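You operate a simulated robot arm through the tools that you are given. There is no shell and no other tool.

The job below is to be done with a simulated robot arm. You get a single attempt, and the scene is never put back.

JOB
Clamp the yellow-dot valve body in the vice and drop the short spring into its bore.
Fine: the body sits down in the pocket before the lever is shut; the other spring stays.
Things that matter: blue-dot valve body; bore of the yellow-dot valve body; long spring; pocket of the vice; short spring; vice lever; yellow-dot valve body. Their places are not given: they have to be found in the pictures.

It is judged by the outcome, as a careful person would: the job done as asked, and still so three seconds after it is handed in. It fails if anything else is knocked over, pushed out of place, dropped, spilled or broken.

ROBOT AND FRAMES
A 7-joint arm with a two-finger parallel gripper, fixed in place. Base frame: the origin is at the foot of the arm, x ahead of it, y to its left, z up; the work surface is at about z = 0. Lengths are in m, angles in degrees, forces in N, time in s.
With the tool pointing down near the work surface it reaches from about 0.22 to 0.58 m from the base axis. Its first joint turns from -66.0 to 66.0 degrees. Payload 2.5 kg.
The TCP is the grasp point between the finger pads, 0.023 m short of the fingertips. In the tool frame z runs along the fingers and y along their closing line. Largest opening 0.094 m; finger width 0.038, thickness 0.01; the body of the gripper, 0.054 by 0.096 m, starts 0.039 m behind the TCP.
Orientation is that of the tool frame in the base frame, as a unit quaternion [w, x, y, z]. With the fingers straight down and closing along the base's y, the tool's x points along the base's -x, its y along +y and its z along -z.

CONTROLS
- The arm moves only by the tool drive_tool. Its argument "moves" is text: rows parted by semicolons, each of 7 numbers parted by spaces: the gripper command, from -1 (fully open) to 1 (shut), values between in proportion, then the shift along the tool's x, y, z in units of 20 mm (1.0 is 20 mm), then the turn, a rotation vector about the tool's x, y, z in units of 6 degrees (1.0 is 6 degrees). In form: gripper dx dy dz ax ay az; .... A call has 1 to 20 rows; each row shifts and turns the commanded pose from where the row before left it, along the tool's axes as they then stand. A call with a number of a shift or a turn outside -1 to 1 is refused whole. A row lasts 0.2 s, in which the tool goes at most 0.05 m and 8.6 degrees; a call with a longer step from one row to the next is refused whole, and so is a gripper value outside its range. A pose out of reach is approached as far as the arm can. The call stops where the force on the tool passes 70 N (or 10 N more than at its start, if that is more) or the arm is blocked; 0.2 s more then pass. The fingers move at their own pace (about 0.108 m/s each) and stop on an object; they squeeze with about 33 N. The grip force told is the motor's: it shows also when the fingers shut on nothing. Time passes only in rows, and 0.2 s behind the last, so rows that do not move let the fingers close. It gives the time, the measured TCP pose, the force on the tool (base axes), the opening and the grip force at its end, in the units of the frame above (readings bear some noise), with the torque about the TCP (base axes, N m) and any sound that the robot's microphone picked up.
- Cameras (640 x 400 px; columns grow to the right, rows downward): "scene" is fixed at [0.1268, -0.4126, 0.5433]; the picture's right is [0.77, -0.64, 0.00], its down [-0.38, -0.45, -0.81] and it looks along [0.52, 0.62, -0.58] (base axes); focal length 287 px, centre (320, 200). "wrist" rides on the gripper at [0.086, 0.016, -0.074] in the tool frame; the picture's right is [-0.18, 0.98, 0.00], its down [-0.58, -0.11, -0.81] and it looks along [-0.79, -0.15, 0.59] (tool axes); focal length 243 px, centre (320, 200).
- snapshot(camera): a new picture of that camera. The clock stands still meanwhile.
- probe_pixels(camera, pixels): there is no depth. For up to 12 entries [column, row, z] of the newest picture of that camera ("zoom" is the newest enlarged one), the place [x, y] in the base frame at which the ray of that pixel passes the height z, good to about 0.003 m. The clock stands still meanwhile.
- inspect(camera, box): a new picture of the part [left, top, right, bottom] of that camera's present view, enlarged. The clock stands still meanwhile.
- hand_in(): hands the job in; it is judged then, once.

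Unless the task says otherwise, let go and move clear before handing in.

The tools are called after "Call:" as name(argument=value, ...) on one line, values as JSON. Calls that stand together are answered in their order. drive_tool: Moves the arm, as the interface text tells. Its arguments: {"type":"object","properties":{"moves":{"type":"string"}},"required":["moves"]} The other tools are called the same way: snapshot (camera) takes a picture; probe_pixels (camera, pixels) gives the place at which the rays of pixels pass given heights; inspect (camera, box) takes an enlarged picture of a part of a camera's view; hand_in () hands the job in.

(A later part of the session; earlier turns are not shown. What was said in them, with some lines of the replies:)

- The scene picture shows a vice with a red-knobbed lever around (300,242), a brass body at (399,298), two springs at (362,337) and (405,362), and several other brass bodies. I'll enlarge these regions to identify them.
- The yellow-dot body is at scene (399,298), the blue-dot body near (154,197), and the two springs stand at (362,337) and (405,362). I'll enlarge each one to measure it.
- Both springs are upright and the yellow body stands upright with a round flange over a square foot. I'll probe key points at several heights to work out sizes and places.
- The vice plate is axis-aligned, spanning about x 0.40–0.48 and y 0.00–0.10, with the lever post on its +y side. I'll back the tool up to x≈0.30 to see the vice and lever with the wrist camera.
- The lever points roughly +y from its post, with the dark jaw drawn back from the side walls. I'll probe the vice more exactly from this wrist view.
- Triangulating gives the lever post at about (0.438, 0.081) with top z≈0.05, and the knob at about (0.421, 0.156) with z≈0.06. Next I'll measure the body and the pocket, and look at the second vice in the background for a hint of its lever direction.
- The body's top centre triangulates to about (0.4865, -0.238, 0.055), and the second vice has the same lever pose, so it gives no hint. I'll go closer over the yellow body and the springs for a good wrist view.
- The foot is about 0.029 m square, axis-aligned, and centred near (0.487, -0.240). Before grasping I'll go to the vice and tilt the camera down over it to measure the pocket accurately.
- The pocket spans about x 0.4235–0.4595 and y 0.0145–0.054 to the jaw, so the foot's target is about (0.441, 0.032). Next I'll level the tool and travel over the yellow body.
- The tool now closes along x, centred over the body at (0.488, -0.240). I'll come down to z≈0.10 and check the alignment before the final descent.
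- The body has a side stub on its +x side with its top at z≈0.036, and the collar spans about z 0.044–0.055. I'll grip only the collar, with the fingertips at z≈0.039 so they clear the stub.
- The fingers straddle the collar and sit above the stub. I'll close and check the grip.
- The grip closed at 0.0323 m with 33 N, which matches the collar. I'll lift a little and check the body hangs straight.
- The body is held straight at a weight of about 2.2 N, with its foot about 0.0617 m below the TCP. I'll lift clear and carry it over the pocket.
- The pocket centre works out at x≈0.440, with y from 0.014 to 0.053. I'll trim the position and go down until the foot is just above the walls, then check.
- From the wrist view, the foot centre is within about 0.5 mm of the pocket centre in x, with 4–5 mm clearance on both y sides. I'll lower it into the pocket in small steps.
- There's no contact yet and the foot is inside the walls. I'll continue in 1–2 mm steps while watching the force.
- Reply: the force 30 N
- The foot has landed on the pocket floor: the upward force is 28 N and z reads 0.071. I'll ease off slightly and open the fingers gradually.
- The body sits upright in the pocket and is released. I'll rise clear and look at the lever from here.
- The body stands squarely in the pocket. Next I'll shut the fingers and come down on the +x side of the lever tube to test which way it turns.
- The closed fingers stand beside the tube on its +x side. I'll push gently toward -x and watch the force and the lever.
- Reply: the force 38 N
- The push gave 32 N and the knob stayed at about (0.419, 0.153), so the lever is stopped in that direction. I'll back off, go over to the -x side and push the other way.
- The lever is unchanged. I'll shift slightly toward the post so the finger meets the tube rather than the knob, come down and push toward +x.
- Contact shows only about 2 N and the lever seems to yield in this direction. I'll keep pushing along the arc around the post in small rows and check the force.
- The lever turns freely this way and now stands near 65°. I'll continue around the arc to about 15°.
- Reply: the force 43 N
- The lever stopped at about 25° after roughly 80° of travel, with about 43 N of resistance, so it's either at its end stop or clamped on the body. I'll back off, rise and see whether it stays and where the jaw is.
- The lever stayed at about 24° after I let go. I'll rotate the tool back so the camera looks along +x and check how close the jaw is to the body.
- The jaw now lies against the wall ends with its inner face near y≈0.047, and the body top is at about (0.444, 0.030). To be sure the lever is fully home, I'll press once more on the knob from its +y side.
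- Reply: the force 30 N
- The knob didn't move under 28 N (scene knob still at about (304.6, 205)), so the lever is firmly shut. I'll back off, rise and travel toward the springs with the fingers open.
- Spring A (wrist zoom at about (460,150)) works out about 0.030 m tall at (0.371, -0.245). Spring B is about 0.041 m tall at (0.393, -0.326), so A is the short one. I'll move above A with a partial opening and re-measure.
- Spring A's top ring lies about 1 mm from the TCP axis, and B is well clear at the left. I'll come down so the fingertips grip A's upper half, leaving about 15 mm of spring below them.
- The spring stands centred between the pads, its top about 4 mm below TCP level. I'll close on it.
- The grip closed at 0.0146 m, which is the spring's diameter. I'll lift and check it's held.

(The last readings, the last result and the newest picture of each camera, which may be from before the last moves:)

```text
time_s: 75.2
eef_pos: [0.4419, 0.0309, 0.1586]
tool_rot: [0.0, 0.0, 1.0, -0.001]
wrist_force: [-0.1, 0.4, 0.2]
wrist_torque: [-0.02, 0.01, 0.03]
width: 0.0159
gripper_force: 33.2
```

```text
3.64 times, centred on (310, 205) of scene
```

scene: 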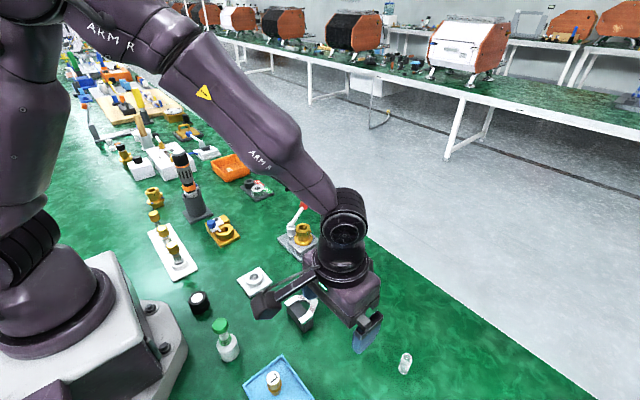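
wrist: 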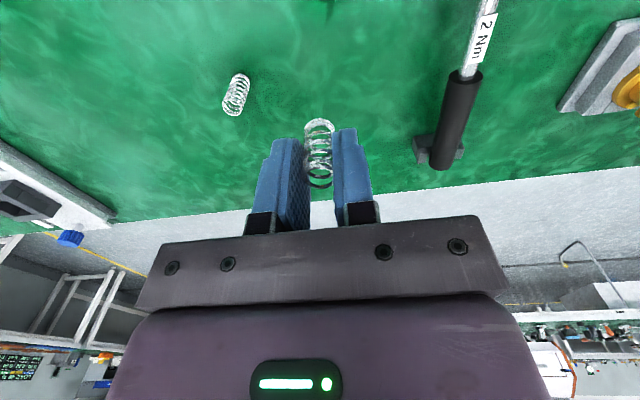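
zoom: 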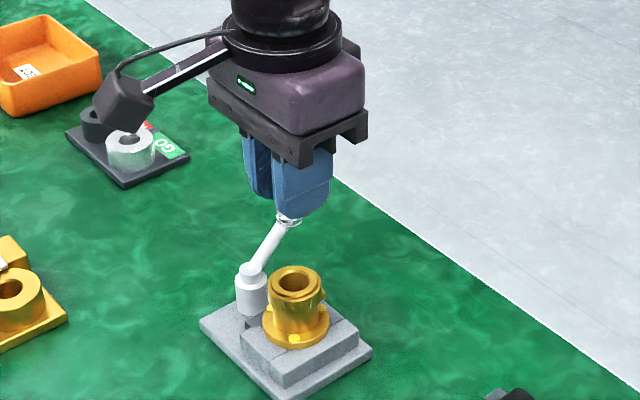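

The bore sits almost exactly under the TCP and the spring is about 1.5 mm toward -x of it. I'll correct that, lower to just above the bore, and re-measure.

Call:
drive_tool(moves="1 -0.08 0.05 0 0 0 0; 1 0 0 0.8 0 0 0; 1 0 0 0.8 0 0 0; 1 0 0 0.7 0 0 0; 1 0 0 0 0 0 0; 1 0 0 0 0 0 0")

Call:
inspect(camera="wrist", box=[260, 80, 380, 200])

Call:
inspect(camera="scene", box=[275, 190, 335, 250])

```text
time_s: 76.6
eef_pos: [0.4433, 0.0307, 0.1134]
tool_rot: [0.0, 0.0, 1.0, 0.001]
wrist_force: [-0.2, 0.2, 0.7]
wrist_torque: [-0.01, -0.02, 0.0]
width: 0.0159
gripper_force: 33.1
```

```text
3.33 times, centred on (320, 140) of wrist
```

zoom: 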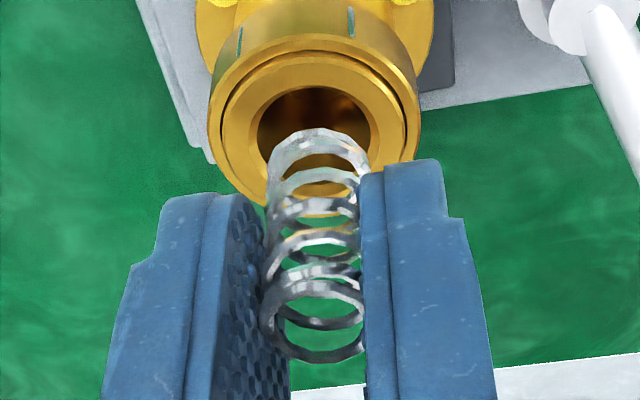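

```text
6.67 times, centred on (305, 220) of scene
```

zoom: 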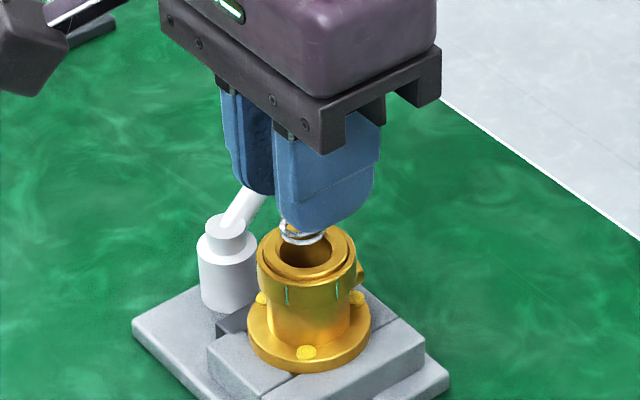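

The spring's lower end is about 1 mm short of the bore centre in x and well centred in y, with roughly 1.7 mm radial clearance. I'll correct 1 mm and lower to just touching level for another look.

Call:
drive_tool(moves="1 -0.05 0 0 0 0 0; 1 0 0 0.2 0 0 0; 1 0 0 0.2 0 0 0; 1 0 0 0 0 0 0")

Call:
inspect(camera="wrist", box=[270, 80, 370, 180])

Call:
inspect(camera="scene", box=[285, 205, 325, 245])

```text
time_s: 77.6
eef_pos: [0.4453, 0.0316, 0.1044]
tool_rot: [0.001, 0.0, 1.0, 0.0]
wrist_force: [-0.3, 1.1, -0.2]
wrist_torque: [-0.02, 0.01, 0.03]
width: 0.0157
gripper_force: 32.9
```

```text
4.00 times, centred on (320, 130) of wrist
```

zoom: 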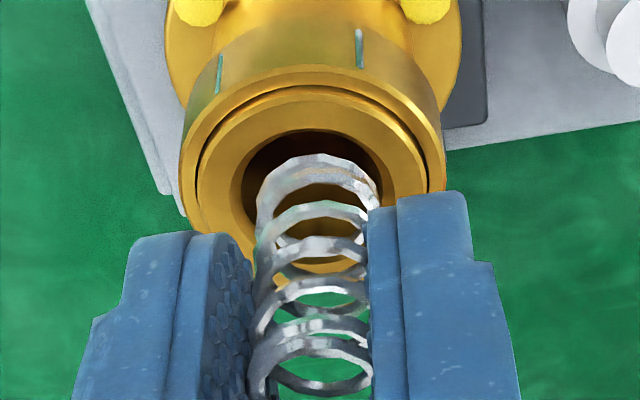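

```text
10.00 times, centred on (305, 225) of scene
```

zoom: 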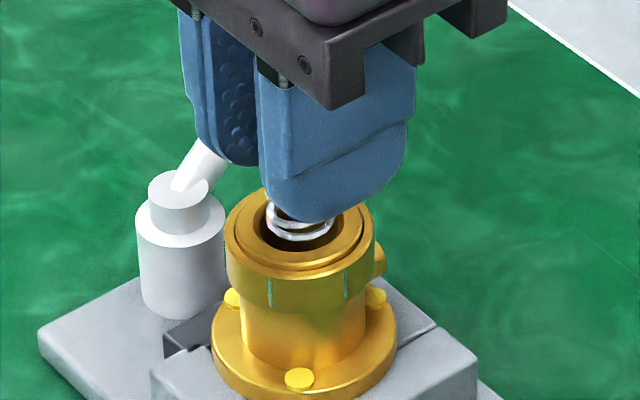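

Both views show the spring's end inside the bore's outline, about 0.6 mm off toward +x and +y. I'll trim that and lower slowly into the bore while watching the force.

Call:
drive_tool(moves="1 0.03 -0.03 0 0 0 0; 1 0 0 0.1 0 0 0; 1 0 0 0.1 0 0 0; 1 0 0 0 0 0 0")

Call:
inspect(camera="wrist", box=[270, 80, 370, 180])

Call:
inspect(camera="scene", box=[285, 205, 325, 245])

```text
time_s: 78.6
eef_pos: [0.4439, 0.0302, 0.1004]
tool_rot: [0.0, 0.0, 1.0, 0.0]
wrist_force: [-0.5, -0.3, 0.7]
wrist_torque: [-0.02, -0.02, -0.04]
width: 0.0157
gripper_force: 32.6
```

```text
4.00 times, centred on (320, 130) of wrist
```

zoom: 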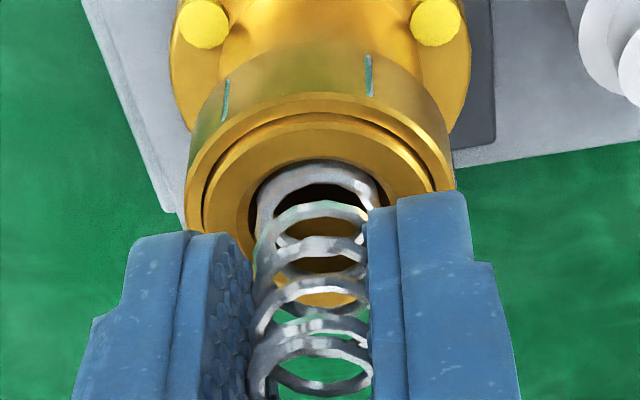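

```text
10.00 times, centred on (305, 225) of scene
```

zoom: 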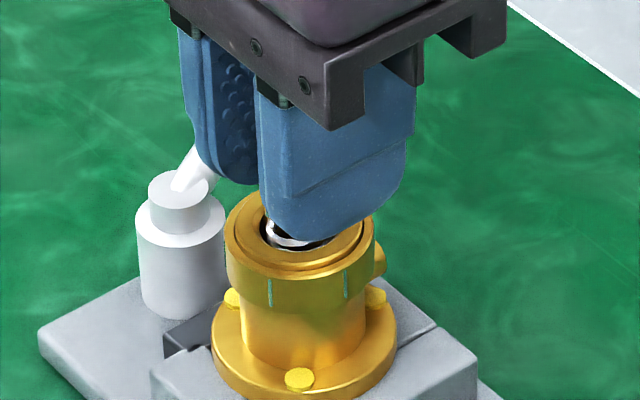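

The spring's end is now inside the bore mouth with no contact force. I'll continue down about 7 mm.

Call:
drive_tool(moves="1 0 0 0.1 0 0 0; 1 0 0 0.1 0 0 0; 1 0 0 0.1 0 0 0; 1 0 0 0 0 0 0")

Call:
inspect(camera="wrist", box=[270, 80, 370, 180])

Call:
inspect(camera="scene", box=[285, 205, 325, 245])

```text
time_s: 79.6
eef_pos: [0.4435, 0.031, 0.0937]
tool_rot: [0.0, 0.0, 1.0, 0.001]
wrist_force: [-0.5, 0.0, -0.1]
wrist_torque: [-0.05, 0.01, -0.01]
width: 0.0159
gripper_force: 32.2
```

```text
4.00 times, centred on (320, 130) of wrist
```

zoom: 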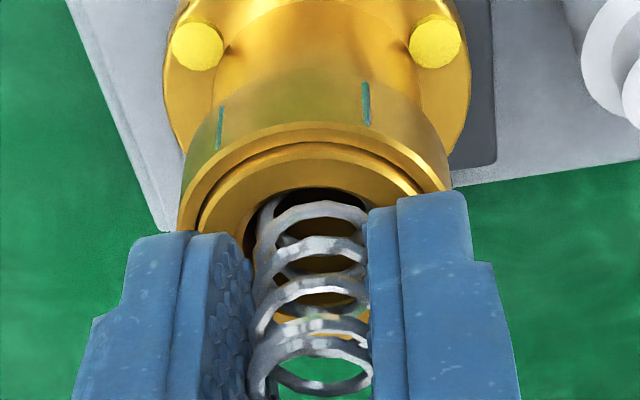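

```text
10.00 times, centred on (305, 225) of scene
```

zoom: 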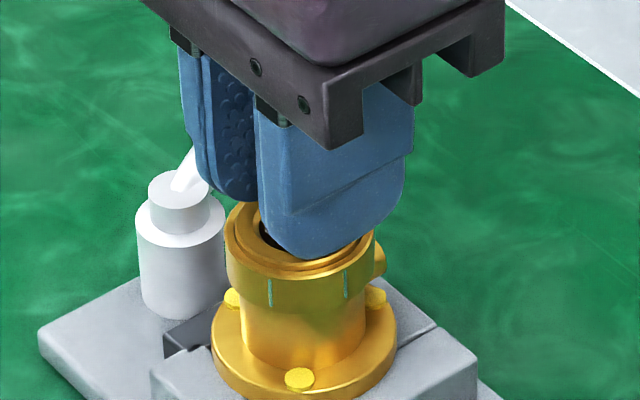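

The spring is about 9 mm down in the bore with no contact force, and the fingertips are still above the collar. I'll go down another 1.5 mm and open slowly to drop it.

Call:
drive_tool(moves="1 0 0 0.08 0 0 0; 1 0 0 0 0 0 0; 0.6 0 0 0 0 0 0; 0.5 0 0 0 0 0 0; 0.4 0 0 0 0 0 0; 0.3 0 0 0 0 0 0; 0.2 0 0 0 0 0 0; 0.2 0 0 0 0 0 0")

Call:
inspect(camera="wrist", box=[260, 80, 380, 200])

Call:
inspect(camera="scene", box=[275, 195, 335, 255])

```text
time_s: 81.4
eef_pos: [0.4433, 0.0296, 0.0926]
tool_rot: [0.0, 0.0, 1.0, -0.001]
wrist_force: [0.1, 0.2, -0.1]
wrist_torque: [0.01, -0.03, -0.03]
width: 0.0378
gripper_force: 0.1
```

```text
3.33 times, centred on (320, 140) of wrist
```

zoom: 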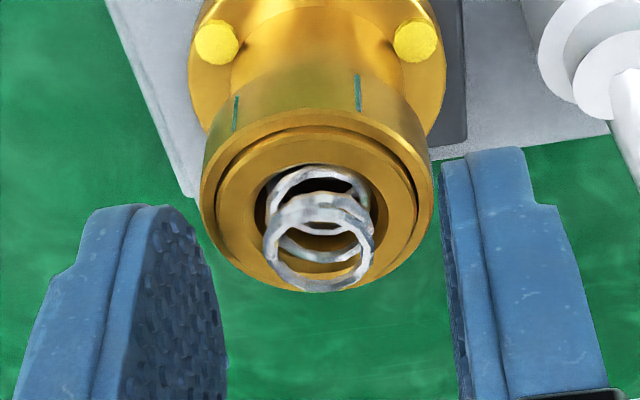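

```text
6.67 times, centred on (305, 225) of scene
```

zoom: 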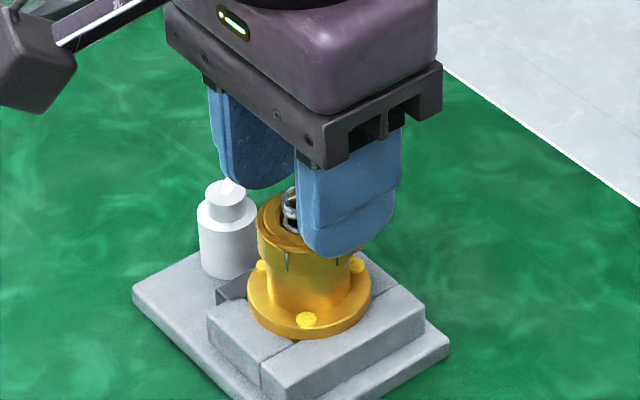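

The spring dropped and now stands in the bore with its top a little proud. I'll rise clear and look whether it's fully seated.

Call:
drive_tool(moves="-0.1 0 0 -0.3 0 0 0; -0.1 0 0 -0.7 0 0 0; -0.1 0 0 -1 0 0 0; -0.1 0 0 -1 0 0 0; -0.1 0 0 0 0 0 0")

Call:
inspect(camera="wrist", box=[270, 40, 370, 140])

Call:
inspect(camera="scene", box=[280, 205, 330, 255])

```text
time_s: 82.6
eef_pos: [0.4441, 0.0303, 0.1541]
tool_rot: [0.0, 0.0, 1.0, 0.0]
wrist_force: [-1.1, -0.4, 0.4]
wrist_torque: [-0.04, 0.01, -0.01]
width: 0.0517
gripper_force: 0.0
```

```text
4.00 times, centred on (320, 90) of wrist
```

zoom: 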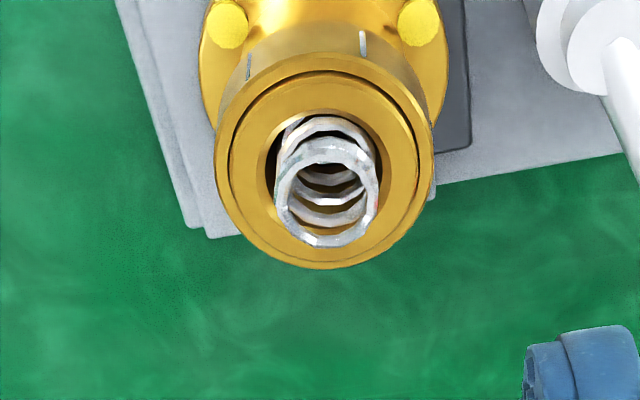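

```text
8.00 times, centred on (305, 230) of scene
```

zoom: 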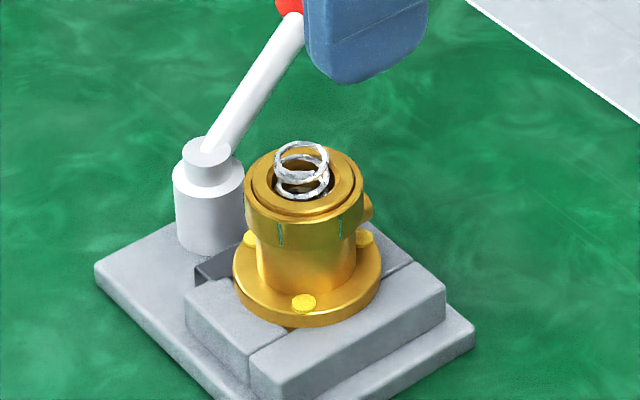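

The spring stands upright in the bore, about 8 mm proud of the rim, which fits a spring of about 33 mm in a bore of about 25 mm. To be sure it's down on the seat and not caught, I'll shut the fingers and touch its top very gently.

Call:
drive_tool(moves="1 0 0 0 0 0 0; 1 0 0 0.9 0 0 0; 1 0 0 0.9 0 0 0; 1 0 0 0 0 0 0; 1 0 0 0 0 0 0")

Call:
inspect(camera="scene", box=[280, 205, 330, 255])

Call:
inspect(camera="wrist", box=[270, 70, 370, 170])

```text
time_s: 83.8
eef_pos: [0.4453, 0.0296, 0.1161]
tool_rot: [0.001, 0.0, 1.0, 0.0]
wrist_force: [-0.6, 0.2, -0.5]
wrist_torque: [0.0, -0.01, 0.02]
width: 0.0
gripper_force: 32.9
```

```text
8.00 times, centred on (305, 230) of scene
```

zoom: 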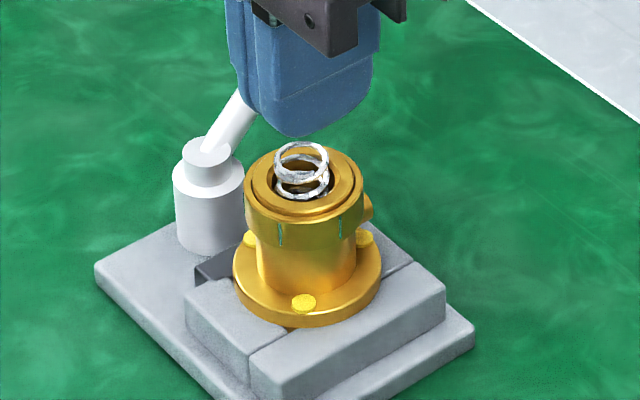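

```text
4.00 times, centred on (320, 120) of wrist
```

zoom: 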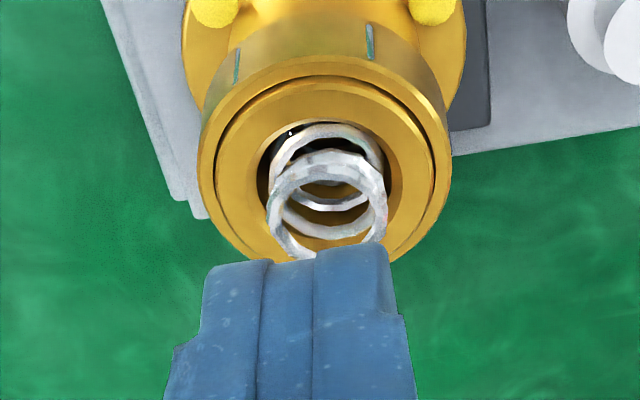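

Call:
drive_tool(moves="1 0 0.03 0.35 0 0 0; 1 0 0 0.35 0 0 0; 1 0 0 0 0 0 0")

Call:
drive_tool(moves="1 0 0 0.05 0 0 0; 1 0 0 0.05 0 0 0; 1 0 0 0 0 0 0")

Call:
inspect(camera="scene", box=[280, 205, 330, 255])

```text
time_s: 84.6
eef_pos: [0.4446, 0.0315, 0.1031]
tool_rot: [0.0, 0.0, 1.0, 0.0]
wrist_force: [0.7, 0.1, -0.6]
wrist_torque: [0.0, 0.03, 0.02]
width: 0.0001
gripper_force: 33.4
```

```text
time_s: 85.4
eef_pos: [0.4429, 0.031, 0.0999]
tool_rot: [0.0, 0.0, 1.0, 0.0]
wrist_force: [0.7, 0.4, 0.3]
wrist_torque: [0.01, 0.03, -0.02]
width: 0.0
gripper_force: 33.1
```

```text
8.00 times, centred on (305, 230) of scene
```

zoom: 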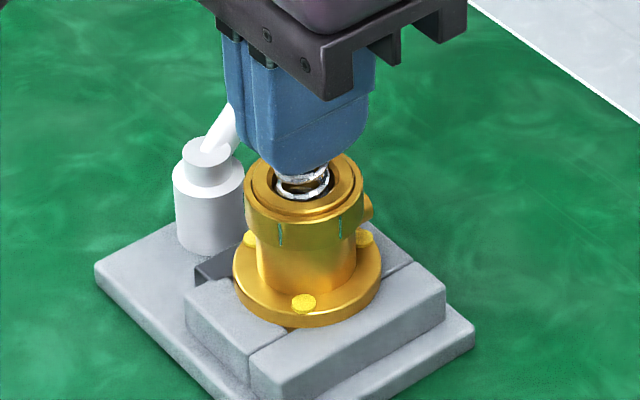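

Call:
drive_tool(moves="1 0 0 0.05 0 0 0; 1 0 0 0.05 0 0 0; 1 0 0 0 0 0 0")

Call:
inspect(camera="scene", box=[280, 205, 330, 255])

```text
time_s: 86.2
eef_pos: [0.4437, 0.0326, 0.0989]
tool_rot: [0.001, 0.0, 1.0, 0.0]
wrist_force: [-0.5, -0.5, 4.8]
wrist_torque: [-0.02, 0.02, 0.0]
width: 0.0001
gripper_force: 33.0
```

```text
8.00 times, centred on (305, 230) of scene
```

zoom: 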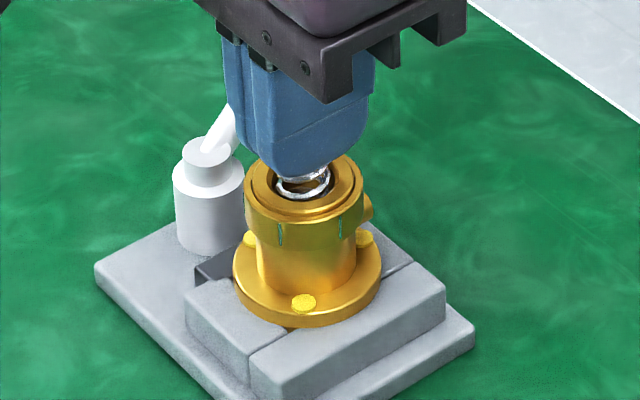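

Contact came at 4.8 N with the fingertips at z≈0.076. I'll press one more millimetre to see whether it's firm.

Call:
drive_tool(moves="1 0 0 0.05 0 0 0; 1 0 0 0 0 0 0")

```text
time_s: 86.8
eef_pos: [0.4447, 0.0322, 0.0987]
tool_rot: [0.002, 0.0, 1.0, 0.0]
wrist_force: [-0.4, -1.0, 14.3]
wrist_torque: [-0.01, 0.09, 0.01]
width: 0.0
gripper_force: 32.7
```

It's firm: 14 N with no movement, so the spring is resting on the seat. I'll lift away and check the final state.

Call:
drive_tool(moves="1 0 0 -0.1 0 0 0; 1 0 0 -0.4 0 0 0; 1 0 0 -1 0 0 0; 1 0 0 -1 0 0 0; 1 0 0 -1 0 0 0; 1 0 0 -1 0 0 0; 0 1 0 -0.5 0 0 0; -0.5 1 0 0 0 0 0; -0.5 1 0 0 0 0 0; -0.5 1 0 0 0 0 0; -0.5 1 0 0 0 0 0; -0.5 1 0 0 0 0 0; -0.5 0 0 0 0 0 0")

Call:
snapshot(camera="scene")

Call:
snapshot(camera="wrist")

Call:
inspect(camera="scene", box=[270, 190, 340, 260])

```text
time_s: 89.6
eef_pos: [0.3243, 0.0318, 0.1976]
tool_rot: [0.001, 0.0, 1.0, 0.0]
wrist_force: [-0.2, 0.6, -0.2]
wrist_torque: [-0.02, -0.02, -0.03]
width: 0.0707
gripper_force: 0.1
```

```text
taken
```

scene: 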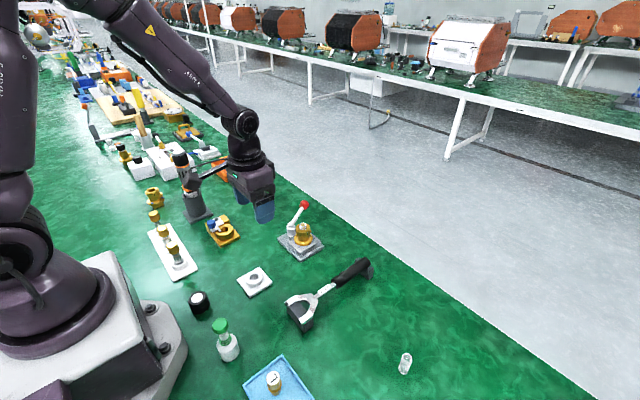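

```text
taken
```

wrist: 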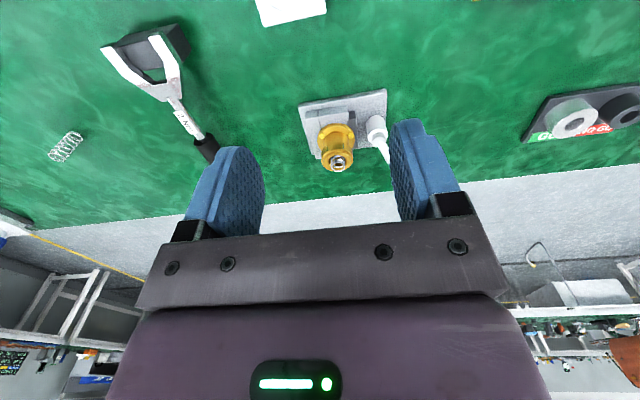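

```text
5.71 times, centred on (305, 225) of scene
```

zoom: 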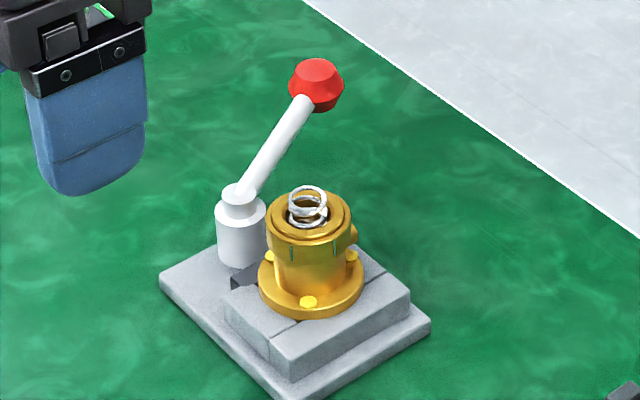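

The final views show the body upright in the pocket, the lever unmoved at its shut stop with the knob at scene (304, 205), and the short spring standing in the bore. The long spring is still at (405,362), nothing else has been disturbed and the gripper is clear, so I'm handing in.

Call:
hand_in()

```text
The job is handed in.
```

The yellow-dot valve body is clamped in the vice and the short spring is standing in its bore. The job has been handed in; I haven't seen the judging result.

- **Body:** I lowered the foot until it landed on the pocket floor, then let go before touching the lever.
- **Lever:** It would not turn toward −x. Pushed the other way it turned about 80° and stopped firmly, and a second push of about 28 N on the knob did not move it. I did not test the clamp by tugging on the body.
- **Short spring:** It dropped into the bore and rests on the seat, with its top roughly 10 mm above the rim. Pressing on it with about 14 N did not move it.
- **Other parts:** The long spring is where it started, and nothing else looked disturbed in the last pictures.
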